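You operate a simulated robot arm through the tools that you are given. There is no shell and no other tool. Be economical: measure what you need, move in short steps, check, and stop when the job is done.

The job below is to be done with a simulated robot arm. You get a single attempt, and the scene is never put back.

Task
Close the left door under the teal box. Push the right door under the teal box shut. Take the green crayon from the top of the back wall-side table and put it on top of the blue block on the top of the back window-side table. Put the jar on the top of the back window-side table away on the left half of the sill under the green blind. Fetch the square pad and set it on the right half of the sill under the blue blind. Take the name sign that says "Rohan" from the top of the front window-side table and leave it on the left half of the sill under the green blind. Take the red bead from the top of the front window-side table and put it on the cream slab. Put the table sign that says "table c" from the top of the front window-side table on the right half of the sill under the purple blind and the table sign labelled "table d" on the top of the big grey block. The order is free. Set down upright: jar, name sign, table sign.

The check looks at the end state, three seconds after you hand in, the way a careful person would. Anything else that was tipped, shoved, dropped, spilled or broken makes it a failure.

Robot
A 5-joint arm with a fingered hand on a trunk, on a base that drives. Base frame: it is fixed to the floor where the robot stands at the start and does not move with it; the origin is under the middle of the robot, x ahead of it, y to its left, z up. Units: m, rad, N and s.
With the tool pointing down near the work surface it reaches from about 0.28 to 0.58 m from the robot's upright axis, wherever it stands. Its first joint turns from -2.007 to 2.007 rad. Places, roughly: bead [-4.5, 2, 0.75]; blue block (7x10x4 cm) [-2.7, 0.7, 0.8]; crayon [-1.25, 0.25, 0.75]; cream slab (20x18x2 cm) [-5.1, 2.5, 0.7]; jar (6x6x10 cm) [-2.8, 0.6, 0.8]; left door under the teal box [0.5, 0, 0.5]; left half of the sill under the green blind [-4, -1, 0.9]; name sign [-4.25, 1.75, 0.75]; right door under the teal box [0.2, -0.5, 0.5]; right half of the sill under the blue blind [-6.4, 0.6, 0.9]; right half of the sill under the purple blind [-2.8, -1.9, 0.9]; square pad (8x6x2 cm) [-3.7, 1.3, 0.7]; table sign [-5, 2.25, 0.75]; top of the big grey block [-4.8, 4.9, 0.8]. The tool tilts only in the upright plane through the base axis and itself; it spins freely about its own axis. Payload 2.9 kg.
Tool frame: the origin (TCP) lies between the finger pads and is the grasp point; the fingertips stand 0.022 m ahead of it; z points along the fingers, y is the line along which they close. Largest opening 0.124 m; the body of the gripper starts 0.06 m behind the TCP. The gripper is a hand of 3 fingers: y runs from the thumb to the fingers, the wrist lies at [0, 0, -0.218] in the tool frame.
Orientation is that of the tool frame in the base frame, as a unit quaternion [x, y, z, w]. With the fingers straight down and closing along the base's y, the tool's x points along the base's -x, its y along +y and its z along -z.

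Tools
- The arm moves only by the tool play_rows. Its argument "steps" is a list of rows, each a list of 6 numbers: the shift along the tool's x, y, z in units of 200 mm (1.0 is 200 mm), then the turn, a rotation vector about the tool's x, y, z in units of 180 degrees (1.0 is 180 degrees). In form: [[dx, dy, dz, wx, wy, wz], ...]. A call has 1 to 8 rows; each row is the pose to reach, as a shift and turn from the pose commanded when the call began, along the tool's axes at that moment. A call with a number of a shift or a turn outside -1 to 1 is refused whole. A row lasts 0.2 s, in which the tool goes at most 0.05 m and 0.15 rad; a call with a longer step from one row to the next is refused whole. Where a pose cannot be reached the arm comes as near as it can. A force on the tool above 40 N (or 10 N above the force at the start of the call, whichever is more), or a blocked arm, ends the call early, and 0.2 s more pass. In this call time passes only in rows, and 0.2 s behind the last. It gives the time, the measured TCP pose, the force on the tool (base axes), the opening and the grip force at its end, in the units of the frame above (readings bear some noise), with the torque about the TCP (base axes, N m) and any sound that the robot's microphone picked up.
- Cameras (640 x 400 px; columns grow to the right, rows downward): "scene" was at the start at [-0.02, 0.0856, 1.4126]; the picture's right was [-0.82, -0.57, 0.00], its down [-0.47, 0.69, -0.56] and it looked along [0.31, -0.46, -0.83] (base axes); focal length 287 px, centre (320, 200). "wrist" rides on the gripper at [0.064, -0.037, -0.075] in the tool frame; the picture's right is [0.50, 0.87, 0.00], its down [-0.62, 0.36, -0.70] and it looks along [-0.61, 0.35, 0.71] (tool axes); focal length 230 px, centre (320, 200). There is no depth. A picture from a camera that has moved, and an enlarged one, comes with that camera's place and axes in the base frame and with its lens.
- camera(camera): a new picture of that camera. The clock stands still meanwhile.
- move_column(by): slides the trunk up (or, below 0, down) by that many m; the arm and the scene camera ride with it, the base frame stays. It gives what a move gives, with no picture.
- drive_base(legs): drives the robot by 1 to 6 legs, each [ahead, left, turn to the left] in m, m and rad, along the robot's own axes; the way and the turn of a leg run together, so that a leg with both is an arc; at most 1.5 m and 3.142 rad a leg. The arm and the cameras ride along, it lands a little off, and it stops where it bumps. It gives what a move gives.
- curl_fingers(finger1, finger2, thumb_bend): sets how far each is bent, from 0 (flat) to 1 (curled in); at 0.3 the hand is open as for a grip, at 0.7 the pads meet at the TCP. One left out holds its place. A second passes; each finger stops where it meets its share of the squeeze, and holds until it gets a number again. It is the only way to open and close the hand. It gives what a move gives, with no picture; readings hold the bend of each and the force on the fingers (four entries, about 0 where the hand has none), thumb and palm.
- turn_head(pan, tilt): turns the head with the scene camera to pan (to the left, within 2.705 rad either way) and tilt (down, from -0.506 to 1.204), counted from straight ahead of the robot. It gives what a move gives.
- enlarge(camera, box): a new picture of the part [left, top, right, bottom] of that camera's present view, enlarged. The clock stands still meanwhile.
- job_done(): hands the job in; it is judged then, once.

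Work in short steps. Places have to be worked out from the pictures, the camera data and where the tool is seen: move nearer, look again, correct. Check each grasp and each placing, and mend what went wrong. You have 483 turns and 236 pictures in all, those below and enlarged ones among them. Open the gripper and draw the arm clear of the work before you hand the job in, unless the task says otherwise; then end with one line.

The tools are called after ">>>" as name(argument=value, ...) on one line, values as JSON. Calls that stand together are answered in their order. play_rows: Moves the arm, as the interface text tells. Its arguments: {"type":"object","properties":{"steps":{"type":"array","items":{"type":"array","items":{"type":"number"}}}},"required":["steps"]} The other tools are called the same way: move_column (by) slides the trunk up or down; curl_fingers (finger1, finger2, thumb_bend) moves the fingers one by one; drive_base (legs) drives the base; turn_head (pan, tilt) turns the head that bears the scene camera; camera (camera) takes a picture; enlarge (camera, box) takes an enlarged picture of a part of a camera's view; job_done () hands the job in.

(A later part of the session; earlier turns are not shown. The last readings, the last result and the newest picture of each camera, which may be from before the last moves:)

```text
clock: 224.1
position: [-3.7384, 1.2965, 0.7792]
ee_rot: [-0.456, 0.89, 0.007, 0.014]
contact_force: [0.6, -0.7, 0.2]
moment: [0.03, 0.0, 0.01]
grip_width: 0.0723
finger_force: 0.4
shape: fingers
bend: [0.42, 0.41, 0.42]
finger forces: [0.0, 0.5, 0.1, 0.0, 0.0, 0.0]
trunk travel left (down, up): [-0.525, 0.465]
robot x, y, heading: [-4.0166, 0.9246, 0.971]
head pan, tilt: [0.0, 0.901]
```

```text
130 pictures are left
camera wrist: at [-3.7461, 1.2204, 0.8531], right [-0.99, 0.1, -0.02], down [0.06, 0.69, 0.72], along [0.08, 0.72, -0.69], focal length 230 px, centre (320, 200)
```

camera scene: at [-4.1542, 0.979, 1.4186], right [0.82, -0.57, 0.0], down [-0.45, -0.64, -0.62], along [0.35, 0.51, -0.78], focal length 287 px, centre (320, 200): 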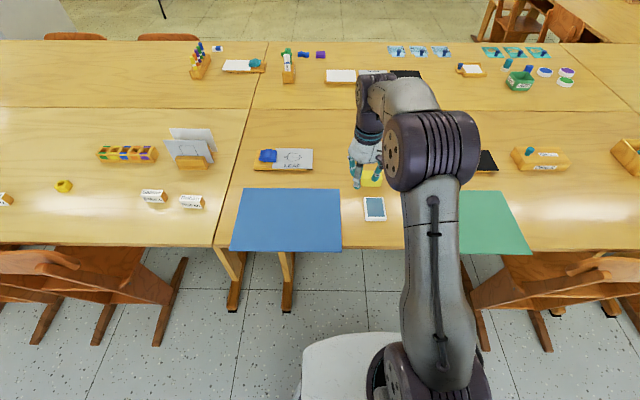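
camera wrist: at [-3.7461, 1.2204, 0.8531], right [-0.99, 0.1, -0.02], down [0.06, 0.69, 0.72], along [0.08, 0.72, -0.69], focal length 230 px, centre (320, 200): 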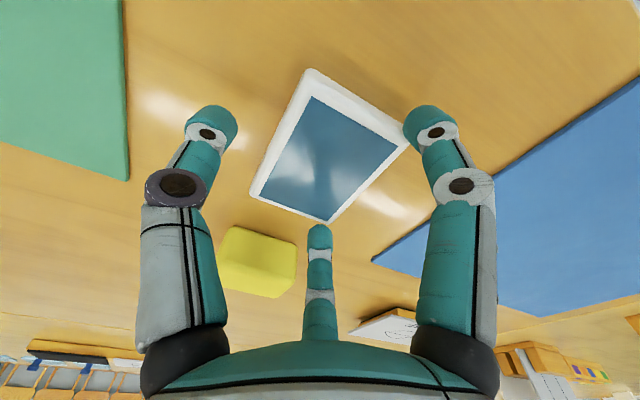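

Thumb faces one long side, both fingers the other. Close and lift.

>>> curl_fingers(finger1=0.62, finger2=0.62, thumb_bend=0.62)

>>> play_rows(steps=[[0, 0, -0.1, 0, 0, 0], [0, 0, -0.25, 0, 0, 0]])

>>> camera(camera="wrist")

```text
clock: 225.1
position: [-3.7383, 1.2946, 0.7814]
ee_rot: [-0.456, 0.89, 0.008, 0.015]
contact_force: [2.2, 0.4, 11.1]
moment: [0.01, 0.0, -0.07]
grip_width: 0.0512
finger_force: 13.5
shape: fingers
bend: [0.45, 0.44, 0.57]
finger forces: [9.2, 10.3, 0.0, 0.0, 7.2, 0.0]
trunk travel left (down, up): [-0.525, 0.465]
robot x, y, heading: [-4.0184, 0.9242, 0.961]
head pan, tilt: [0.0, 0.901]
```

```text
clock: 225.7
position: [-3.7395, 1.2943, 0.8297]
ee_rot: [-0.455, 0.89, 0.007, 0.014]
contact_force: [0.2, -0.9, 0.4]
moment: [0.01, -0.03, -0.04]
grip_width: 0.0192
finger_force: 0.0
shape: fingers
bend: [0.61, 0.6, 0.62]
finger forces: [0.1, 0.0, 0.0, 0.1, 0.0, 0.0]
trunk travel left (down, up): [-0.525, 0.465]
robot x, y, heading: [-4.0152, 0.9229, 0.964]
head pan, tilt: [0.0, 0.901]
```

```text
129 pictures are left
camera wrist: at [-3.7469, 1.2197, 0.9023], right [-0.99, 0.1, -0.02], down [0.06, 0.69, 0.72], along [0.08, 0.72, -0.69], focal length 230 px, centre (320, 200)
```

wrist: 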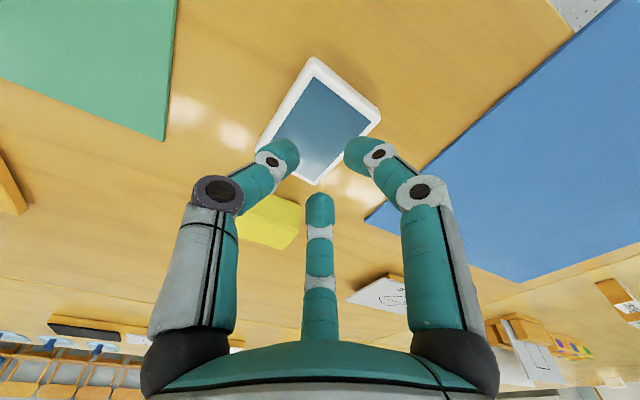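

It slipped off because the tips were too high. Reopen, go ~1 cm lower and regrip.

>>> curl_fingers(finger1=0.36, finger2=0.36, thumb_bend=0.36)

>>> play_rows(steps=[[0.03, 0, 0.14, 0, 0, 0], [0.03, 0, 0.285, 0, 0, 0]])

>>> camera(camera="wrist")

```text
clock: 226.7
position: [-3.7388, 1.2958, 0.8292]
ee_rot: [-0.456, 0.89, 0.008, 0.013]
contact_force: [0.0, 0.2, 0.0]
moment: [0.01, -0.02, 0.02]
grip_width: 0.0875
finger_force: 0.0
shape: fingers
bend: [0.36, 0.36, 0.36]
finger forces: [0.0, 0.1, 0.1, 0.1, 0.0, 0.0]
trunk travel left (down, up): [-0.525, 0.465]
robot x, y, heading: [-4.0138, 0.9246, 0.963]
head pan, tilt: [0.0, 0.901]
```

```text
clock: 227.2
position: [-3.7405, 1.2924, 0.7705]
ee_rot: [-0.455, 0.89, 0.006, 0.015]
contact_force: [-0.2, 0.2, 1.7]
moment: [0.03, -0.03, 0.04]
grip_width: 0.0876
finger_force: 0.5
shape: fingers
bend: [0.36, 0.35, 0.36]
finger forces: [0.0, 0.6, 0.0, 0.0, 0.0, 0.1]
trunk travel left (down, up): [-0.525, 0.465]
robot x, y, heading: [-4.0154, 0.9282, 0.966]
head pan, tilt: [0.0, 0.901]
```

```text
128 pictures are left
camera wrist: at [-3.748, 1.2169, 0.844], right [-0.99, 0.1, -0.02], down [0.06, 0.69, 0.72], along [0.08, 0.72, -0.69], focal length 230 px, centre (320, 200)
```

wrist: 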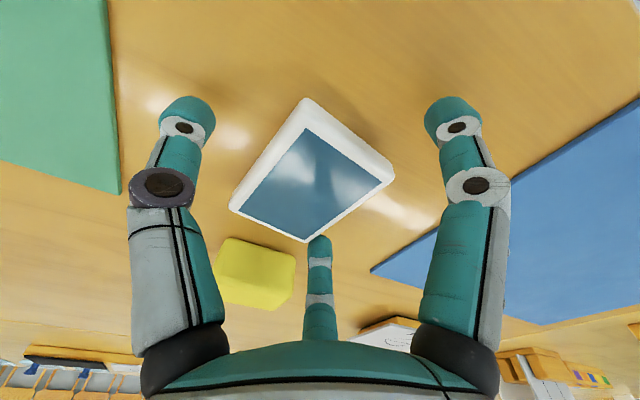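

Tips are now low enough. Close again.

>>> curl_fingers(finger1=0.6, finger2=0.6, thumb_bend=0.6)

>>> camera(camera="wrist")

```text
clock: 228.2
position: [-3.7398, 1.2925, 0.7712]
ee_rot: [-0.455, 0.89, 0.007, 0.014]
contact_force: [-0.1, 0.1, 0.0]
moment: [-0.03, 0.02, -0.02]
grip_width: 0.0507
finger_force: 12.4
shape: fingers
bend: [0.51, 0.47, 0.51]
finger forces: [5.3, 7.9, 0.0, 0.0, 11.3, 0.1]
trunk travel left (down, up): [-0.525, 0.465]
robot x, y, heading: [-4.0145, 0.9212, 0.965]
head pan, tilt: [0.0, 0.901]
```

```text
127 pictures are left
camera wrist: at [-3.7478, 1.2168, 0.8441], right [-0.99, 0.1, -0.02], down [0.06, 0.69, 0.72], along [0.08, 0.72, -0.69], focal length 230 px, centre (320, 200)
```

wrist: 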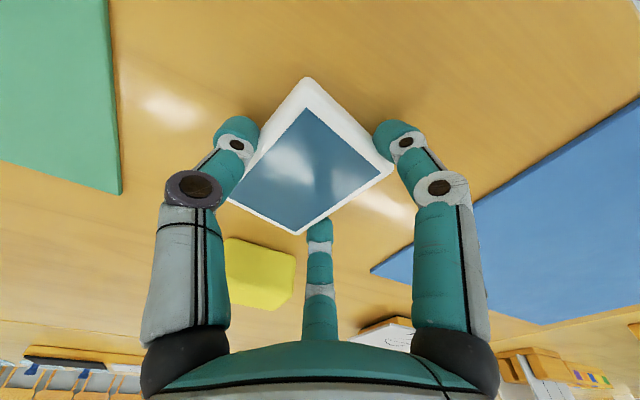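

Now all three press on the sides. Lift.

>>> play_rows(steps=[[0, 0, -0.05, 0, 0, 0], [0, 0, -0.12, 0, 0, 0], [0, 0, -0.3, 0, 0, 0]])

>>> camera(camera="wrist")

```text
clock: 229.1
position: [-3.7431, 1.2894, 0.8325]
ee_rot: [-0.455, 0.89, 0.007, 0.014]
contact_force: [0.9, -0.7, -1.8]
moment: [0.01, 0.03, -0.01]
grip_width: 0.0506
finger_force: 12.5
shape: fingers
bend: [0.51, 0.47, 0.51]
finger forces: [5.2, 7.9, 0.1, 0.1, 11.3, 0.0]
trunk travel left (down, up): [-0.525, 0.465]
robot x, y, heading: [-4.0164, 0.927, 0.964]
head pan, tilt: [0.0, 0.901]
```

```text
126 pictures are left
camera wrist: at [-3.7511, 1.2132, 0.9057], right [-0.99, 0.1, -0.02], down [0.06, 0.69, 0.72], along [0.08, 0.72, -0.69], focal length 230 px, centre (320, 200)
```

wrist: 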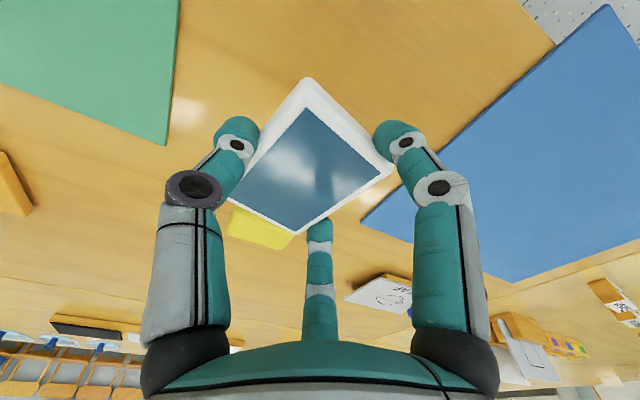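

Pad is held. Raise the trunk, back off, and drive along the aisle to the blue-blind window.

>>> move_column(by=0.25)

>>> drive_base(legs=[[-0.35, 0, 0], [0, 0, 1.565], [1.4, 0, 0], [0, 0, 1.2]])

>>> turn_head(pan=0.2, tilt=0.4)

>>> camera(camera="scene")

```text
clock: 231.6
position: [-3.7437, 1.2891, 1.0817]
ee_rot: [-0.455, 0.89, 0.007, 0.014]
contact_force: [-0.5, 0.2, -1.3]
moment: [-0.02, 0.04, 0.01]
grip_width: 0.0508
finger_force: 12.1
shape: fingers
bend: [0.51, 0.47, 0.51]
finger forces: [5.1, 7.9, 0.0, 0.0, 11.3, 0.0]
trunk travel left (down, up): [-0.775, 0.215]
robot x, y, heading: [-4.0179, 0.9242, 0.968]
head pan, tilt: [0.0, 0.901]
```

```text
clock: 247.2
position: [-5.7102, 1.2035, 1.0827]
ee_rot: [0.957, 0.288, -0.014, 0.004]
contact_force: [0.0, 0.2, -1.9]
moment: [0.0, 0.01, -0.01]
grip_width: 0.0499
finger_force: 12.1
shape: fingers
bend: [0.52, 0.47, 0.51]
finger forces: [4.6, 8.1, 0.0, 0.1, 11.5, 0.1]
trunk travel left (down, up): [-0.775, 0.215]
robot x, y, heading: [-5.3302, 1.4503, -2.537]
head pan, tilt: [0.0, 0.901]
```

```text
clock: 248.1
position: [-5.7117, 1.2045, 1.0817]
ee_rot: [0.957, 0.29, -0.015, 0.004]
contact_force: [-0.3, 0.0, -2.4]
moment: [0.0, -0.02, -0.01]
grip_width: 0.05
finger_force: 11.8
shape: fingers
bend: [0.52, 0.47, 0.51]
finger forces: [4.5, 8.1, 0.0, 0.1, 11.5, 0.0]
trunk travel left (down, up): [-0.775, 0.215]
robot x, y, heading: [-5.3293, 1.4505, -2.536]
head pan, tilt: [0.201, 0.4]
```

```text
125 pictures are left
camera scene: at [-5.2592, 1.2962, 1.7115], right [-0.72, 0.69, 0.0], down [0.27, 0.28, -0.92], along [-0.64, -0.67, -0.39], focal length 287 px, centre (320, 200)
```

scene: 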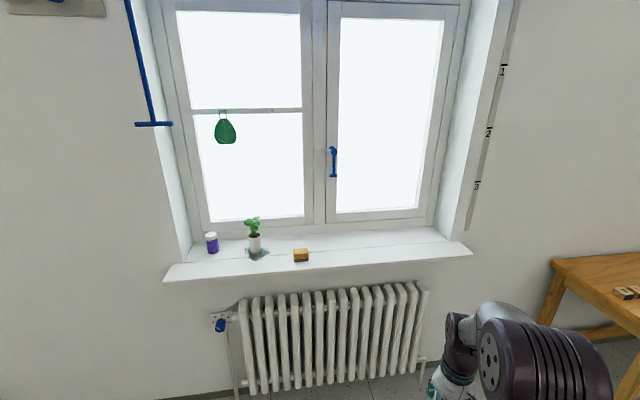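

Blue sill's right half is free; target ≈(-6.348,0.686). Turn to face the window and move up.

>>> drive_base(legs=[[0, 0, 0.356], [0.72, -0.38, 0]])

>>> turn_head(pan=0.0, tilt=0.8)

>>> camera(camera="scene")

>>> camera(camera="wrist")

```text
clock: 253.7
position: [-6.3484, 0.6898, 1.0824]
ee_rot: [0.892, 0.452, -0.014, 0.007]
contact_force: [0.5, 0.4, -1.2]
moment: [-0.02, -0.01, 0.0]
grip_width: 0.0501
finger_force: 11.6
shape: fingers
bend: [0.52, 0.47, 0.51]
finger forces: [4.5, 8.1, 0.1, 0.0, 11.6, 0.0]
trunk travel left (down, up): [-0.775, 0.215]
robot x, y, heading: [-6.0764, 1.0532, -2.185]
head pan, tilt: [0.201, 0.4]
```

```text
clock: 254.6
position: [-6.3468, 0.6901, 1.0809]
ee_rot: [0.892, 0.451, -0.014, 0.006]
contact_force: [0.6, 0.3, -1.1]
moment: [0.0, -0.01, -0.01]
grip_width: 0.0495
finger_force: 11.8
shape: fingers
bend: [0.52, 0.47, 0.51]
finger forces: [4.5, 8.1, 0.0, 0.0, 11.5, 0.1]
trunk travel left (down, up): [-0.775, 0.215]
robot x, y, heading: [-6.0701, 1.0535, -2.184]
head pan, tilt: [0.0, 0.799]
```

```text
124 pictures are left
camera scene: at [-5.9648, 0.95, 1.6765], right [-0.82, 0.58, 0.0], down [0.41, 0.59, -0.7], along [-0.4, -0.57, -0.72], focal length 287 px, centre (320, 200)
```

scene: 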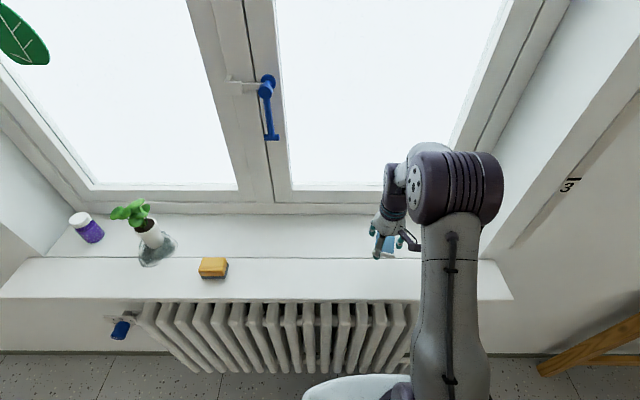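

```text
123 pictures are left
camera wrist: at [-6.3364, 0.7653, 1.1552], right [0.99, -0.11, -0.02], down [-0.06, -0.69, 0.72], along [-0.09, -0.71, -0.69], focal length 230 px, centre (320, 200)
```

wrist: 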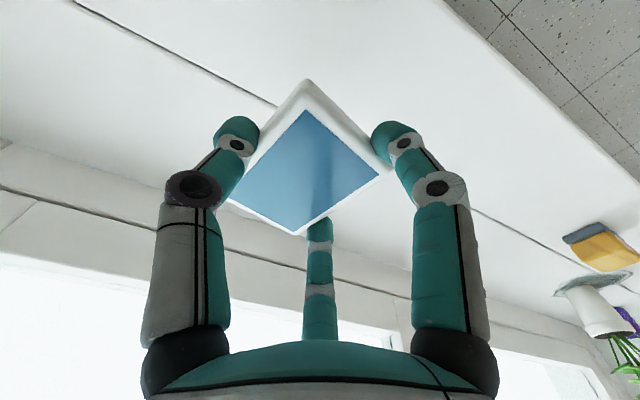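

Pad is above the right half of the blue sill. Lower 9 cm, then creep.

>>> play_rows(steps=[[0, 0, 0.2, 0, 0, 0], [0, 0, 0.4, 0, 0, 0], [0, 0, 0.46, 0, 0, 0]])

>>> play_rows(steps=[[0, 0, 0.03, 0, 0, 0]])

```text
clock: 255.4
position: [-6.3492, 0.6906, 0.9918]
ee_rot: [0.892, 0.452, -0.015, 0.006]
contact_force: [0.1, 0.3, -1.8]
moment: [0.01, 0.02, -0.03]
grip_width: 0.0497
finger_force: 11.6
shape: fingers
bend: [0.52, 0.47, 0.51]
finger forces: [4.4, 8.1, 0.0, 0.1, 11.4, 0.0]
trunk travel left (down, up): [-0.775, 0.215]
robot x, y, heading: [-6.0663, 1.0504, -2.183]
head pan, tilt: [0.0, 0.799]
```

```text
clock: 255.8
position: [-6.3494, 0.6912, 0.9854]
ee_rot: [0.892, 0.452, -0.015, 0.007]
contact_force: [0.5, 0.0, -1.7]
moment: [-0.02, -0.03, -0.02]
grip_width: 0.0498
finger_force: 11.8
shape: fingers
bend: [0.52, 0.47, 0.51]
finger forces: [4.4, 8.1, 0.0, 0.0, 11.4, 0.0]
trunk travel left (down, up): [-0.775, 0.215]
robot x, y, heading: [-6.0713, 1.0506, -2.187]
head pan, tilt: [0.0, 0.799]
```

Creep further.

>>> play_rows(steps=[[0, 0, 0.03, 0, 0, 0]])

>>> enlarge(camera="wrist", box=[160, 50, 480, 250])

```text
clock: 256.2
position: [-6.3506, 0.6881, 0.978]
ee_rot: [0.892, 0.451, -0.015, 0.006]
contact_force: [1.0, 0.2, -1.8]
moment: [0.03, -0.03, 0.0]
grip_width: 0.0497
finger_force: 11.7
shape: fingers
bend: [0.52, 0.47, 0.51]
finger forces: [4.4, 8.2, 0.1, 0.1, 11.3, 0.0]
trunk travel left (down, up): [-0.775, 0.215]
robot x, y, heading: [-6.0722, 1.0544, -2.191]
head pan, tilt: [0.0, 0.799]
```

```text
2.00 times, centred on (320, 150) of wrist
camera zoom: at [-6.3391, 0.7642, 1.052], right [0.99, -0.11, -0.02], down [-0.06, -0.69, 0.72], along [-0.09, -0.71, -0.69], focal length 460 px, centre (320, 300)
```

zoom: 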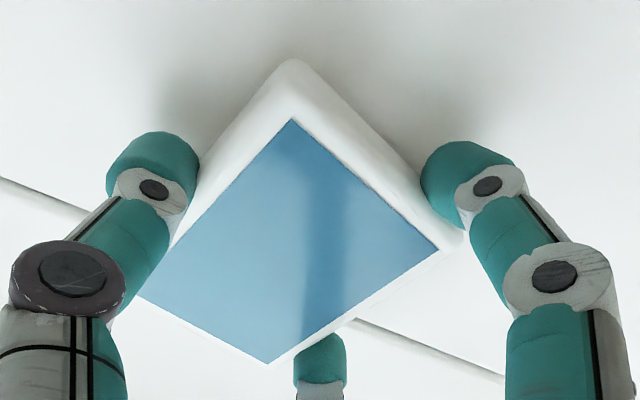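

Very close. One more 5 mm step.

>>> play_rows(steps=[[0, 0, 0.025, 0, 0, 0]])

```text
clock: 256.6
position: [-6.3497, 0.6886, 0.9761]
ee_rot: [0.892, 0.451, -0.016, 0.008]
contact_force: [-0.3, 0.9, 5.2]
moment: [0.01, 0.11, -0.03]
grip_width: 0.0496
finger_force: 12.1
shape: fingers
bend: [0.52, 0.47, 0.51]
finger forces: [4.7, 7.9, 0.0, 0.1, 11.9, 0.1]
trunk travel left (down, up): [-0.775, 0.215]
robot x, y, heading: [-6.0736, 1.0518, -2.181]
head pan, tilt: [0.0, 0.799]
```

Touch (5 N). Release and raise.

>>> curl_fingers(finger1=0.36, finger2=0.36, thumb_bend=0.36)

>>> play_rows(steps=[[0, 0, -0.2, 0, 0, 0], [0, 0, -0.4, 0, 0, 0], [0, 0, -0.6, 0, 0, 0]])

>>> camera(camera="wrist")

```text
clock: 257.6
position: [-6.3489, 0.6876, 0.9739]
ee_rot: [0.892, 0.452, -0.015, 0.007]
contact_force: [0.1, 0.4, -0.8]
moment: [-0.02, 0.0, -0.02]
grip_width: 0.0878
finger_force: 0.1
shape: fingers
bend: [0.36, 0.36, 0.36]
finger forces: [0.0, 0.0, 0.1, 0.0, 0.0, 0.0]
trunk travel left (down, up): [-0.775, 0.215]
robot x, y, heading: [-6.0749, 1.0501, -2.185]
head pan, tilt: [0.0, 0.799]
```

```text
clock: 258.4
position: [-6.3446, 0.6904, 1.0968]
ee_rot: [0.892, 0.452, -0.015, 0.007]
contact_force: [-0.9, 0.0, 0.0]
moment: [0.03, 0.01, 0.0]
grip_width: 0.0877
finger_force: 0.0
shape: fingers
bend: [0.36, 0.36, 0.36]
finger forces: [0.1, 0.0, 0.0, 0.1, 0.0, 0.0]
trunk travel left (down, up): [-0.775, 0.215]
robot x, y, heading: [-6.0742, 1.05, -2.189]
head pan, tilt: [0.0, 0.799]
```

```text
121 pictures are left
camera wrist: at [-6.3336, 0.7661, 1.1688], right [0.99, -0.11, -0.02], down [-0.06, -0.69, 0.72], along [-0.09, -0.72, -0.69], focal length 230 px, centre (320, 200)
```

wrist: 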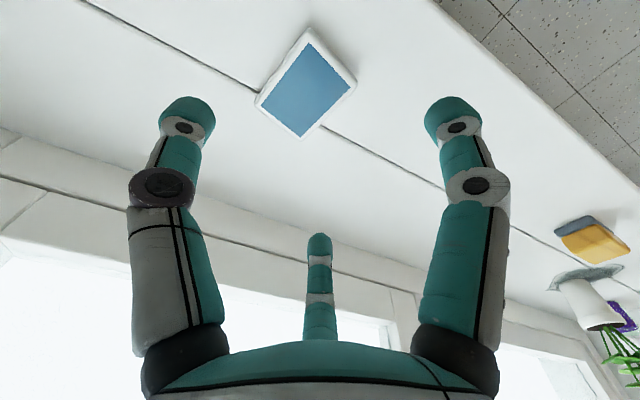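

The pad lies flat on the right half. Back off, turn to the front tables and survey.

>>> drive_base(legs=[[-0.7, 0, 0], [0, 0.5, 0], [0, 0, 3.13]])

>>> turn_head(pan=0.0, tilt=0.65)

>>> camera(camera="scene")

```text
clock: 272.0
position: [-4.9744, 1.6666, 1.0946]
ee_rot: [-0.436, 0.9, 0.008, 0.014]
contact_force: [-0.4, 0.7, 0.3]
moment: [0.01, -0.02, -0.01]
grip_width: 0.0877
finger_force: 0.1
shape: fingers
bend: [0.36, 0.36, 0.36]
finger forces: [0.1, 0.1, 0.1, 0.0, 0.0, 0.0]
trunk travel left (down, up): [-0.775, 0.215]
robot x, y, heading: [-5.2605, 1.3181, 0.925]
head pan, tilt: [0.0, 0.799]
```

```text
clock: 272.7
position: [-4.9732, 1.6663, 1.0949]
ee_rot: [-0.436, 0.9, 0.007, 0.015]
contact_force: [0.4, 0.6, 0.3]
moment: [0.01, -0.01, 0.01]
grip_width: 0.0878
finger_force: 0.1
shape: fingers
bend: [0.36, 0.36, 0.36]
finger forces: [0.0, 0.1, 0.0, 0.1, 0.1, 0.1]
trunk travel left (down, up): [-0.775, 0.215]
robot x, y, heading: [-5.2591, 1.3144, 0.922]
head pan, tilt: [0.0, 0.649]
```

```text
120 pictures are left
camera scene: at [-5.359, 1.4227, 1.689], right [0.8, -0.6, 0.0], down [-0.37, -0.48, -0.8], along [0.48, 0.63, -0.61], focal length 287 px, centre (320, 200)
```

scene: 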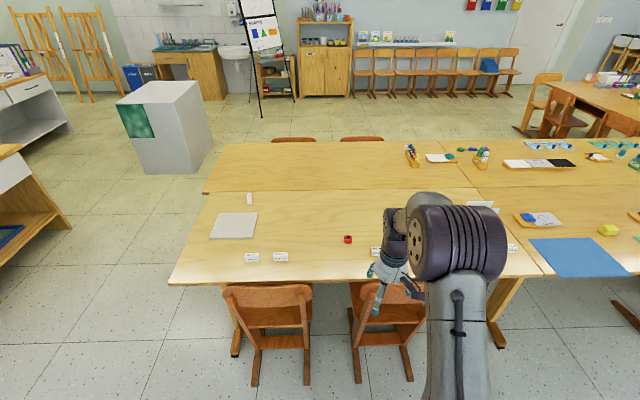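

>>> enlarge(camera="scene", box=[200, 180, 400, 290])

>>> turn_head(pan=-0.5, tilt=0.75)

>>> enlarge(camera="scene", box=[100, 60, 420, 260])

```text
3.20 times, centred on (300, 235) of scene
camera zoom: at [-5.359, 1.4227, 1.689], right [0.8, -0.6, 0.0], down [-0.37, -0.48, -0.8], along [0.48, 0.63, -0.61], focal length 917 px, centre (384, 88)
```

zoom: 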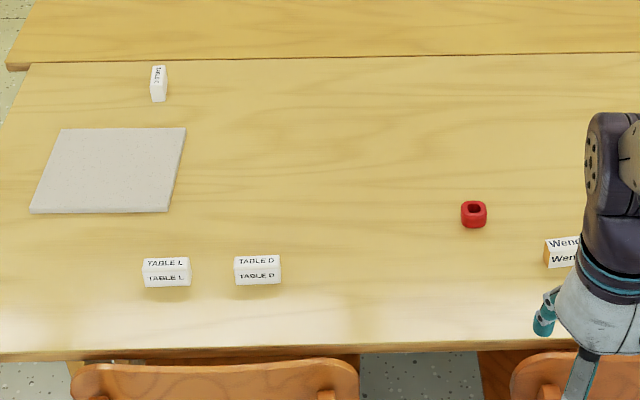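

```text
clock: 273.7
position: [-4.9738, 1.6663, 1.0946]
ee_rot: [-0.436, 0.9, 0.007, 0.015]
contact_force: [0.1, 0.4, -0.2]
moment: [-0.01, -0.04, -0.01]
grip_width: 0.0878
finger_force: 0.1
shape: fingers
bend: [0.36, 0.36, 0.36]
finger forces: [0.0, 0.1, 0.0, 0.0, 0.1, 0.0]
trunk travel left (down, up): [-0.775, 0.215]
robot x, y, heading: [-5.2565, 1.3146, 0.926]
head pan, tilt: [-0.499, 0.75]
```

```text
2.00 times, centred on (260, 160) of scene
camera zoom: at [-5.3359, 1.3876, 1.6805], right [0.41, -0.91, 0.0], down [-0.62, -0.28, -0.73], along [0.67, 0.3, -0.68], focal length 573 px, centre (440, 280)
```

zoom: 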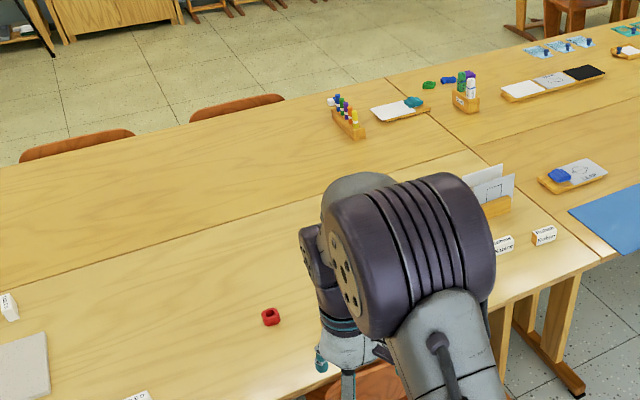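

Enlarge the name signs and table signs to read them.

>>> enlarge(camera="scene", box=[340, 165, 390, 196])

>>> turn_head(pan=0.2, tilt=0.7)

>>> camera(camera="scene")

```text
12.80 times, centred on (365, 180) of scene
camera zoom: at [-5.3359, 1.3876, 1.6805], right [0.41, -0.91, 0.0], down [-0.62, -0.28, -0.73], along [0.67, 0.3, -0.68], focal length 3668 px, centre (-256, 450)
```

zoom: 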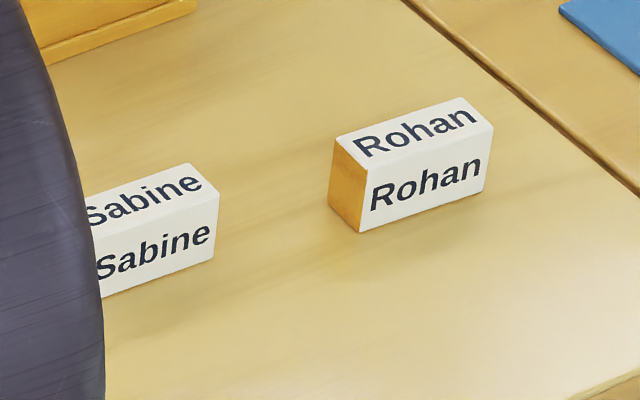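

```text
clock: 274.7
position: [-4.9728, 1.6668, 1.0948]
ee_rot: [-0.436, 0.9, 0.008, 0.015]
contact_force: [0.0, -0.7, 0.5]
moment: [0.01, 0.0, 0.0]
grip_width: 0.0875
finger_force: 0.1
shape: fingers
bend: [0.36, 0.36, 0.36]
finger forces: [0.0, 0.0, 0.0, 0.1, 0.0, 0.0]
trunk travel left (down, up): [-0.775, 0.215]
robot x, y, heading: [-5.2603, 1.3119, 0.921]
head pan, tilt: [0.201, 0.7]
```

```text
116 pictures are left
camera scene: at [-5.3745, 1.4301, 1.6847], right [0.9, -0.43, 0.0], down [-0.28, -0.58, -0.76], along [0.33, 0.69, -0.64], focal length 287 px, centre (320, 200)
```

scene: 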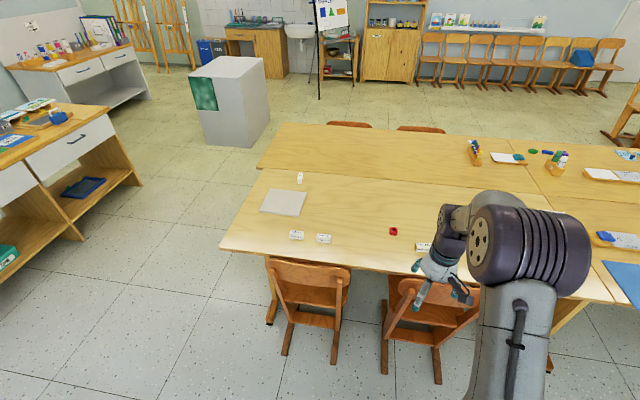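

Rohan's sign is at ≈(-4.154,1.618). Now read the table signs.

>>> enlarge(camera="scene", box=[285, 225, 337, 250])

>>> enlarge(camera="scene", box=[280, 163, 320, 190])

```text
12.31 times, centred on (311, 238) of scene
camera zoom: at [-5.3745, 1.4301, 1.6847], right [0.9, -0.43, 0.0], down [-0.28, -0.58, -0.76], along [0.33, 0.69, -0.64], focal length 3527 px, centre (431, -262)
```

zoom: 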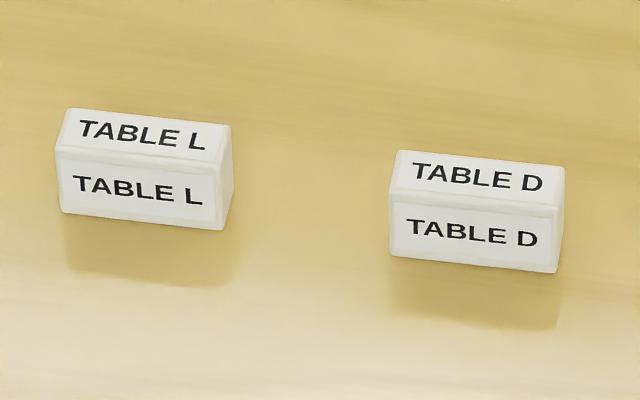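

```text
14.81 times, centred on (300, 176) of scene
camera zoom: at [-5.3745, 1.4301, 1.6847], right [0.9, -0.43, 0.0], down [-0.28, -0.58, -0.76], along [0.33, 0.69, -0.64], focal length 4246 px, centre (616, 548)
```

zoom: 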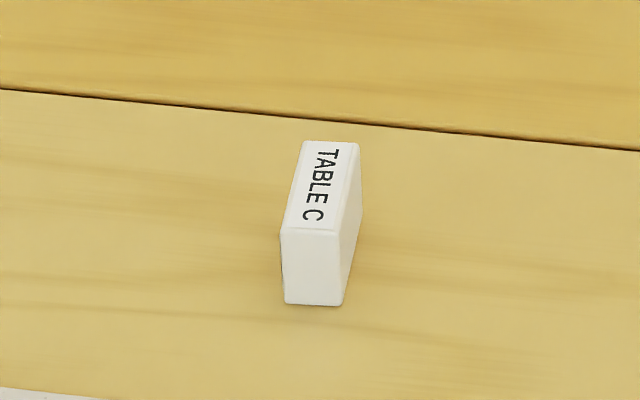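

Table C, D, the slab (≈(-5.06,2.51)) and the bead (≈(-4.69,2.10)) are located. First the Rohan sign: move right along the aisle and approach.

>>> drive_base(legs=[[0, 0, 0.035], [0, -0.8, 0], [0.3, 0, 0]])

>>> turn_head(pan=0.1, tilt=0.95)

>>> camera(camera="scene")

```text
clock: 281.1
position: [-4.1557, 1.4455, 1.0961]
ee_rot: [-0.45, 0.893, 0.008, 0.014]
contact_force: [0.3, -0.3, -0.1]
moment: [0.03, 0.01, 0.01]
grip_width: 0.0875
finger_force: 0.0
shape: fingers
bend: [0.36, 0.36, 0.36]
finger forces: [0.1, 0.0, 0.0, 0.0, 0.1, 0.0]
trunk travel left (down, up): [-0.775, 0.215]
robot x, y, heading: [-4.428, 1.0868, 0.956]
head pan, tilt: [0.201, 0.7]
```

```text
clock: 281.8
position: [-4.1562, 1.4451, 1.0956]
ee_rot: [-0.449, 0.893, 0.007, 0.015]
contact_force: [0.1, 1.1, -0.1]
moment: [-0.01, 0.0, 0.01]
grip_width: 0.0876
finger_force: 0.1
shape: fingers
bend: [0.36, 0.36, 0.36]
finger forces: [0.0, 0.0, 0.0, 0.0, 0.0, 0.0]
trunk travel left (down, up): [-0.775, 0.215]
robot x, y, heading: [-4.4319, 1.0871, 0.954]
head pan, tilt: [0.099, 0.949]
```

```text
113 pictures are left
camera scene: at [-4.5476, 1.1828, 1.665], right [0.87, -0.5, 0.0], down [-0.4, -0.71, -0.58], along [0.29, 0.51, -0.81], focal length 287 px, centre (320, 200)
```

scene: 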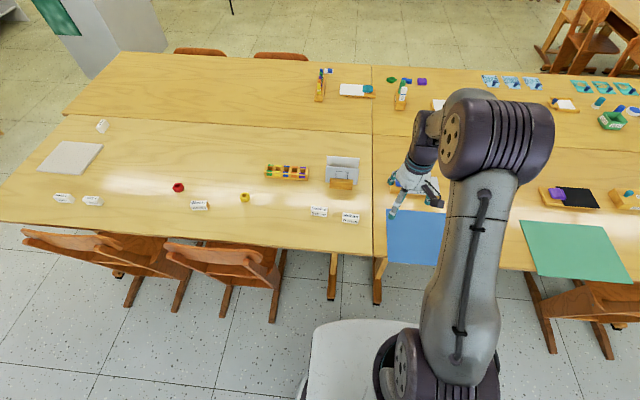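

Advance 9 cm, lower the trunk, and bring the hand over the sign turning so thumb and fingers face its long sides.

>>> drive_base(legs=[[0.09, 0, 0]])

>>> move_column(by=-0.2)

>>> play_rows(steps=[[-0.06, 0.11, 0, 0, 0, -0.0473], [-0.12, 0.22, 0, 0, 0, -0.0946], [-0.18, 0.33, 0, 0, 0, -0.1419], [-0.24, 0.44, 0, 0, 0, -0.1892], [-0.3, 0.545, 0, 0, 0, -0.2365]])

>>> play_rows(steps=[[0, 0, 0, 0, 0, -0.0473], [0, 0, 0, 0, 0, -0.0946], [0, 0, 0, 0, 0, -0.1419], [0, 0, 0, 0, 0, -0.1892], [0, 0, 0, 0, 0, -0.2365]])

>>> camera(camera="wrist")

```text
clock: 282.9
position: [-4.1044, 1.5194, 1.0951]
ee_rot: [-0.45, 0.893, 0.007, 0.014]
contact_force: [-0.2, -0.1, -0.3]
moment: [-0.01, 0.0, -0.02]
grip_width: 0.0878
finger_force: 0.1
shape: fingers
bend: [0.36, 0.36, 0.36]
finger forces: [0.1, 0.0, 0.0, 0.0, 0.0, 0.0]
trunk travel left (down, up): [-0.775, 0.215]
robot x, y, heading: [-4.3788, 1.1567, 0.955]
head pan, tilt: [0.099, 0.949]
```

```text
clock: 285.1
position: [-4.1042, 1.5196, 0.8953]
ee_rot: [-0.45, 0.893, 0.007, 0.015]
contact_force: [-0.3, -0.2, 0.0]
moment: [0.01, 0.05, 0.0]
grip_width: 0.0879
finger_force: 0.0
shape: fingers
bend: [0.36, 0.36, 0.36]
finger forces: [0.1, 0.1, 0.0, 0.0, 0.0, 0.1]
trunk travel left (down, up): [-0.575, 0.415]
robot x, y, heading: [-4.3761, 1.1601, 0.959]
head pan, tilt: [0.099, 0.949]
```

```text
clock: 286.3
position: [-4.1568, 1.6355, 0.8985]
ee_rot: [0.745, -0.667, -0.005, -0.015]
contact_force: [-1.0, -0.6, 0.2]
moment: [0.0, -0.01, -0.01]
grip_width: 0.0874
finger_force: 0.1
shape: fingers
bend: [0.36, 0.36, 0.36]
finger forces: [0.0, 0.0, 0.1, 0.0, 0.0, 0.1]
trunk travel left (down, up): [-0.575, 0.415]
robot x, y, heading: [-4.379, 1.1571, 0.954]
head pan, tilt: [0.099, 0.949]
```

```text
clock: 287.5
position: [-4.1559, 1.6323, 0.896]
ee_rot: [0.936, -0.351, 0.001, -0.015]
contact_force: [0.5, -0.3, 0.2]
moment: [-0.03, 0.01, 0.02]
grip_width: 0.0875
finger_force: 0.1
shape: fingers
bend: [0.36, 0.36, 0.36]
finger forces: [0.1, 0.0, 0.0, 0.1, 0.0, 0.1]
trunk travel left (down, up): [-0.575, 0.415]
robot x, y, heading: [-4.3808, 1.1613, 0.958]
head pan, tilt: [0.099, 0.949]
```

```text
112 pictures are left
camera wrist: at [-4.0834, 1.6158, 0.972], right [-0.19, -0.98, -0.03], down [-0.71, 0.12, 0.7], along [-0.68, 0.16, -0.72], focal length 230 px, centre (320, 200)
```

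wrist: 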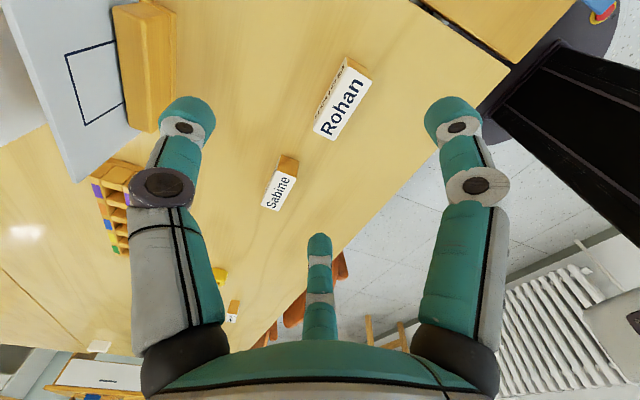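

Sign centre ≈(-4.172,1.620), aligned with the tool. Correct and descend.

>>> play_rows(steps=[[-0.01, 0.05, 0.15, 0, 0, 0], [-0.02, 0.1, 0.35, 0, 0, 0], [-0.02, 0.1, 0.5, 0, 0, 0]])

>>> camera(camera="wrist")

```text
clock: 288.3
position: [-4.1737, 1.6235, 0.7942]
ee_rot: [0.936, -0.352, 0.0, -0.016]
contact_force: [-0.3, 0.2, -0.4]
moment: [0.0, 0.01, 0.0]
grip_width: 0.0874
finger_force: 0.1
shape: fingers
bend: [0.36, 0.36, 0.36]
finger forces: [0.1, 0.0, 0.1, 0.0, 0.0, 0.0]
trunk travel left (down, up): [-0.575, 0.415]
robot x, y, heading: [-4.3801, 1.159, 0.952]
head pan, tilt: [0.099, 0.949]
```

```text
111 pictures are left
camera wrist: at [-4.0997, 1.6063, 0.8681], right [-0.2, -0.98, -0.03], down [-0.71, 0.12, 0.7], along [-0.68, 0.16, -0.72], focal length 230 px, centre (320, 200)
```

wrist: 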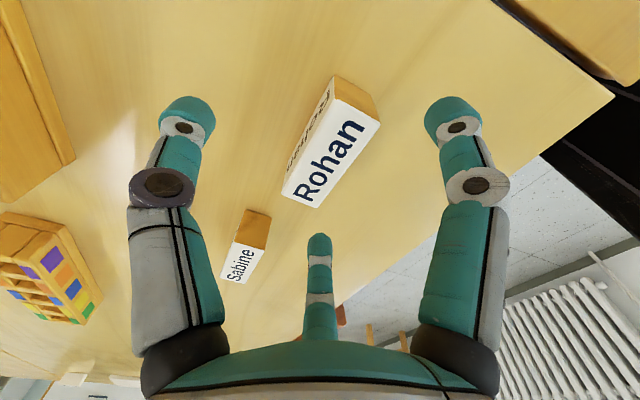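

Well centred. Lower 1.6 cm and close.

>>> play_rows(steps=[[0, 0.02, 0.085, 0, 0, 0]])

>>> curl_fingers(finger1=0.7, finger2=0.7, thumb_bend=0.7)

>>> camera(camera="wrist")

```text
clock: 288.7
position: [-4.1727, 1.6206, 0.7755]
ee_rot: [0.936, -0.353, 0.0, -0.016]
contact_force: [0.0, -0.2, 0.6]
moment: [0.02, -0.01, -0.01]
grip_width: 0.0879
finger_force: 0.1
shape: fingers
bend: [0.36, 0.36, 0.36]
finger forces: [0.0, 0.0, 0.0, 0.0, 0.0, 0.1]
trunk travel left (down, up): [-0.575, 0.415]
robot x, y, heading: [-4.3782, 1.1599, 0.954]
head pan, tilt: [0.099, 0.949]
```

```text
clock: 289.7
position: [-4.174, 1.6203, 0.7767]
ee_rot: [0.936, -0.352, 0.0, -0.016]
contact_force: [0.2, 0.0, 0.3]
moment: [-0.02, -0.02, 0.02]
grip_width: 0.022
finger_force: 10.3
shape: fingers
bend: [0.61, 0.61, 0.61]
finger forces: [5.5, 5.3, 0.0, 0.0, 10.8, 0.0]
trunk travel left (down, up): [-0.575, 0.415]
robot x, y, heading: [-4.384, 1.1563, 0.953]
head pan, tilt: [0.099, 0.949]
```

```text
110 pictures are left
camera wrist: at [-4.1008, 1.6042, 0.8522], right [-0.2, -0.98, -0.03], down [-0.71, 0.12, 0.7], along [-0.68, 0.16, -0.72], focal length 230 px, centre (320, 200)
```

wrist: 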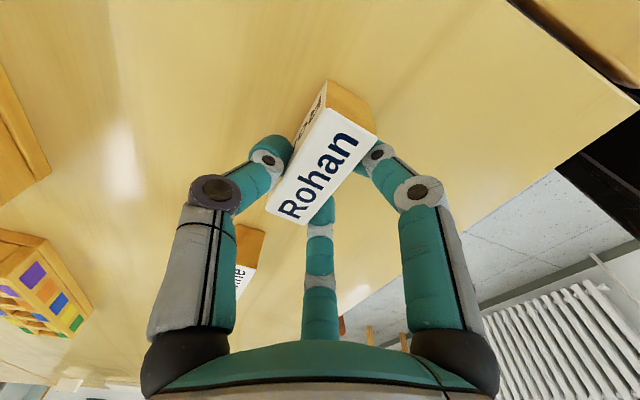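

Good grip (≈2.2 cm thickness, balanced forces). Lift and check.

>>> play_rows(steps=[[0, 0, -0.06, 0, 0, 0], [0, 0, -0.2, 0, 0, 0], [0, 0, -0.35, 0, 0, 0]])

>>> camera(camera="wrist")

```text
clock: 290.5
position: [-4.1737, 1.6184, 0.8479]
ee_rot: [0.936, -0.353, 0.001, -0.016]
contact_force: [1.0, 0.4, -0.6]
moment: [0.03, 0.0, 0.01]
grip_width: 0.0215
finger_force: 10.8
shape: fingers
bend: [0.61, 0.61, 0.61]
finger forces: [5.7, 5.7, 0.0, 0.1, 11.4, 0.0]
trunk travel left (down, up): [-0.575, 0.415]
robot x, y, heading: [-4.3777, 1.1593, 0.956]
head pan, tilt: [0.099, 0.949]
```

```text
109 pictures are left
camera wrist: at [-4.1017, 1.6011, 0.9225], right [-0.2, -0.98, -0.03], down [-0.71, 0.12, 0.7], along [-0.68, 0.16, -0.72], focal length 230 px, centre (320, 200)
```

wrist: 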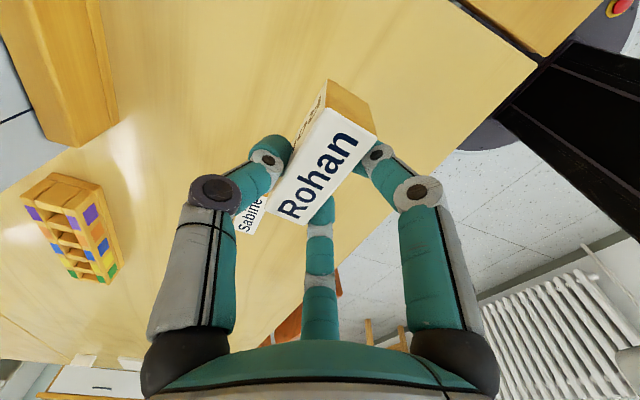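

Held upright. Raise the trunk and drive to the green-blind sill.

>>> move_column(by=0.25)

>>> drive_base(legs=[[-0.35, 0, 0], [0, 0, 3.14], [0, 1.45, 0]])

>>> turn_head(pan=0.0, tilt=0.6)

>>> camera(camera="scene")

```text
clock: 293.1
position: [-4.1758, 1.6187, 1.0967]
ee_rot: [0.936, -0.353, 0.0, -0.015]
contact_force: [0.0, -0.3, -0.4]
moment: [-0.01, -0.02, -0.01]
grip_width: 0.0213
finger_force: 11.5
shape: fingers
bend: [0.61, 0.61, 0.61]
finger forces: [5.8, 5.7, 0.0, 0.0, 11.4, 0.0]
trunk travel left (down, up): [-0.825, 0.165]
robot x, y, heading: [-4.3791, 1.16, 0.959]
head pan, tilt: [0.099, 0.949]
```

```text
clock: 309.3
position: [-3.7312, -0.511, 1.0958]
ee_rot: [0.402, 0.916, -0.016, -0.001]
contact_force: [0.1, -0.2, -0.7]
moment: [-0.02, 0.01, 0.01]
grip_width: 0.021
finger_force: 9.7
shape: fingers
bend: [0.62, 0.62, 0.62]
finger forces: [5.1, 5.0, 0.1, 0.0, 10.2, 0.1]
trunk travel left (down, up): [-0.825, 0.165]
robot x, y, heading: [-3.4809, -0.0755, -2.296]
head pan, tilt: [0.099, 0.949]
```

```text
clock: 310.1
position: [-3.731, -0.5113, 1.0958]
ee_rot: [0.402, 0.916, -0.016, -0.001]
contact_force: [0.3, -0.4, -1.5]
moment: [-0.01, 0.03, -0.01]
grip_width: 0.0212
finger_force: 10.2
shape: fingers
bend: [0.62, 0.62, 0.62]
finger forces: [5.2, 5.1, 0.1, 0.0, 10.2, 0.0]
trunk travel left (down, up): [-0.825, 0.165]
robot x, y, heading: [-3.4799, -0.0729, -2.295]
head pan, tilt: [0.0, 0.6]
```

```text
108 pictures are left
camera scene: at [-3.3885, -0.1935, 1.7432], right [-0.75, 0.66, 0.0], down [0.37, 0.42, -0.82], along [-0.55, -0.62, -0.57], focal length 287 px, centre (320, 200)
```

scene: 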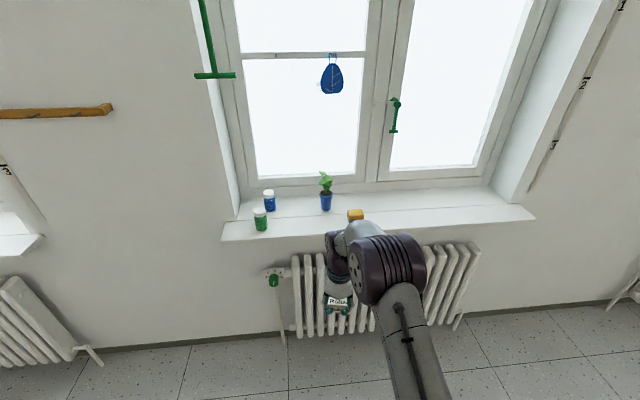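

Align heading and approach the sill: target a≈2.70 between the jar and the brown block, in front of the plant.

>>> drive_base(legs=[[0, 0, 0.115], [0.51, 0, 0]])

>>> turn_head(pan=-0.15, tilt=0.85)

>>> camera(camera="scene")

>>> camera(camera="wrist")

```text
clock: 313.7
position: [-3.9683, -0.9608, 1.0964]
ee_rot: [0.346, 0.938, -0.015, 0.0]
contact_force: [-0.6, 0.0, 0.3]
moment: [0.0, -0.01, -0.02]
grip_width: 0.0211
finger_force: 9.8
shape: fingers
bend: [0.62, 0.62, 0.62]
finger forces: [5.1, 5.1, 0.0, 0.0, 10.1, 0.0]
trunk travel left (down, up): [-0.825, 0.165]
robot x, y, heading: [-3.776, -0.4995, -2.178]
head pan, tilt: [0.0, 0.6]
```

```text
clock: 314.5
position: [-3.9689, -0.9605, 1.0952]
ee_rot: [0.347, 0.938, -0.015, -0.001]
contact_force: [0.0, -0.2, -0.8]
moment: [-0.01, 0.03, 0.02]
grip_width: 0.021
finger_force: 10.1
shape: fingers
bend: [0.62, 0.62, 0.62]
finger forces: [5.2, 5.1, 0.1, 0.0, 10.2, 0.1]
trunk travel left (down, up): [-0.825, 0.165]
robot x, y, heading: [-3.7724, -0.4969, -2.169]
head pan, tilt: [-0.15, 0.85]
```

```text
107 pictures are left
camera scene: at [-3.6706, -0.5889, 1.7225], right [-0.73, 0.68, 0.0], down [0.51, 0.55, -0.66], along [-0.45, -0.48, -0.75], focal length 287 px, centre (320, 200)
```

scene: 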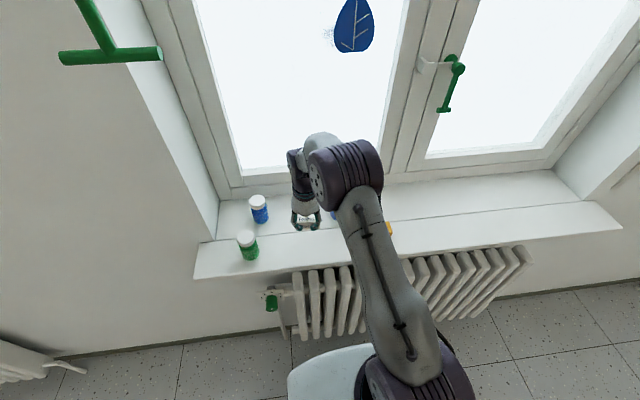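

```text
106 pictures are left
camera wrist: at [-4.0387, -0.9458, 1.1721], right [0.18, 0.98, -0.03], down [0.71, -0.11, 0.7], along [0.68, -0.15, -0.72], focal length 230 px, centre (320, 200)
```

wrist: 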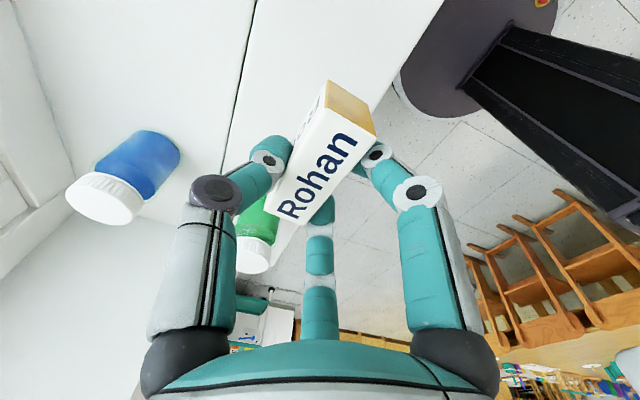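

Sign is over the sill, 6 cm inside the front edge. Lower 10 cm then creep.

>>> play_rows(steps=[[0, 0, 0.2, 0, 0, 0], [0, 0, 0.4, 0, 0, 0], [0, 0, 0.5, 0, 0, 0]])

>>> play_rows(steps=[[0, 0, 0.03, 0, 0, 0]])

>>> camera(camera="wrist")

```text
clock: 315.3
position: [-3.9693, -0.9641, 0.9962]
ee_rot: [0.345, 0.938, -0.015, -0.001]
contact_force: [-0.9, -0.1, -1.4]
moment: [0.0, -0.02, 0.01]
grip_width: 0.0204
finger_force: 10.9
shape: fingers
bend: [0.62, 0.62, 0.61]
finger forces: [5.4, 5.4, 0.0, 0.0, 10.8, 0.0]
trunk travel left (down, up): [-0.825, 0.165]
robot x, y, heading: [-3.7668, -0.498, -2.175]
head pan, tilt: [-0.15, 0.85]
```

```text
clock: 315.7
position: [-3.9699, -0.9651, 0.9904]
ee_rot: [0.346, 0.938, -0.017, 0.0]
contact_force: [0.1, -0.8, 0.2]
moment: [0.03, 0.02, 0.01]
grip_width: 0.021
finger_force: 10.9
shape: fingers
bend: [0.62, 0.62, 0.61]
finger forces: [5.6, 5.5, 0.0, 0.0, 10.8, 0.0]
trunk travel left (down, up): [-0.825, 0.165]
robot x, y, heading: [-3.7687, -0.4989, -2.173]
head pan, tilt: [-0.15, 0.85]
```

```text
105 pictures are left
camera wrist: at [-4.0398, -0.9493, 1.0662], right [0.18, 0.98, -0.03], down [0.71, -0.11, 0.7], along [0.68, -0.15, -0.72], focal length 230 px, centre (320, 200)
```

wrist: 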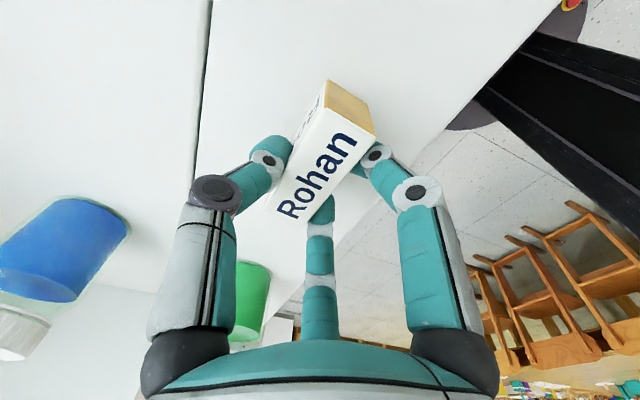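

Creep down further.

>>> play_rows(steps=[[0, 0, 0.03, 0, 0, 0]])

>>> play_rows(steps=[[0, 0, 0.02, 0, 0, 0]])

```text
clock: 316.1
position: [-3.97, -0.9653, 0.9851]
ee_rot: [0.345, 0.938, -0.016, -0.001]
contact_force: [0.3, 0.3, -0.6]
moment: [-0.01, -0.03, 0.0]
grip_width: 0.0203
finger_force: 10.6
shape: fingers
bend: [0.62, 0.62, 0.61]
finger forces: [5.5, 5.4, 0.0, 0.0, 11.0, 0.0]
trunk travel left (down, up): [-0.825, 0.165]
robot x, y, heading: [-3.7705, -0.4999, -2.171]
head pan, tilt: [-0.15, 0.85]
```

```text
clock: 316.5
position: [-3.9702, -0.9649, 0.9813]
ee_rot: [0.347, 0.938, -0.016, 0.0]
contact_force: [0.3, 0.8, 0.5]
moment: [-0.02, 0.01, 0.01]
grip_width: 0.0207
finger_force: 11.5
shape: fingers
bend: [0.62, 0.62, 0.61]
finger forces: [5.6, 5.6, 0.0, 0.0, 11.0, 0.0]
trunk travel left (down, up): [-0.825, 0.165]
robot x, y, heading: [-3.7669, -0.4964, -2.177]
head pan, tilt: [-0.15, 0.85]
```

>>> play_rows(steps=[[0, 0, 0.02, 0, 0, 0]])

>>> enlarge(camera="wrist", box=[200, 50, 460, 250])

```text
clock: 316.9
position: [-3.97, -0.9632, 0.9796]
ee_rot: [0.346, 0.938, -0.017, 0.0]
contact_force: [-0.3, -0.4, 16.2]
moment: [-0.13, 0.12, 0.02]
grip_width: 0.0204
finger_force: 13.6
shape: fingers
bend: [0.62, 0.62, 0.62]
finger forces: [6.8, 6.5, 0.1, 0.0, 13.9, 0.0]
trunk travel left (down, up): [-0.825, 0.165]
robot x, y, heading: [-3.7717, -0.4989, -2.17]
head pan, tilt: [-0.15, 0.85]
```

```text
2.00 times, centred on (330, 150) of wrist
camera zoom: at [-4.04, -0.948, 1.0546], right [0.18, 0.98, -0.03], down [0.71, -0.11, 0.7], along [0.68, -0.15, -0.72], focal length 460 px, centre (300, 300)
```

zoom: 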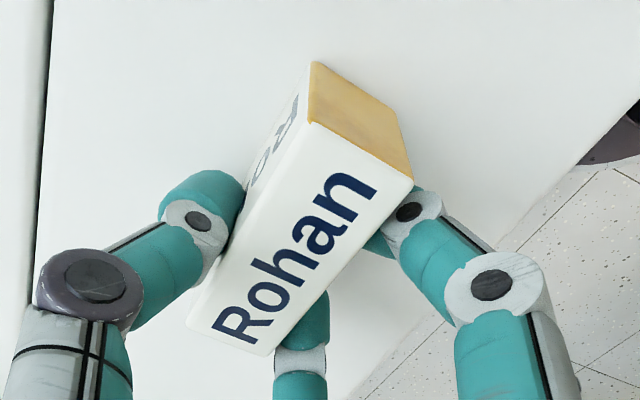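

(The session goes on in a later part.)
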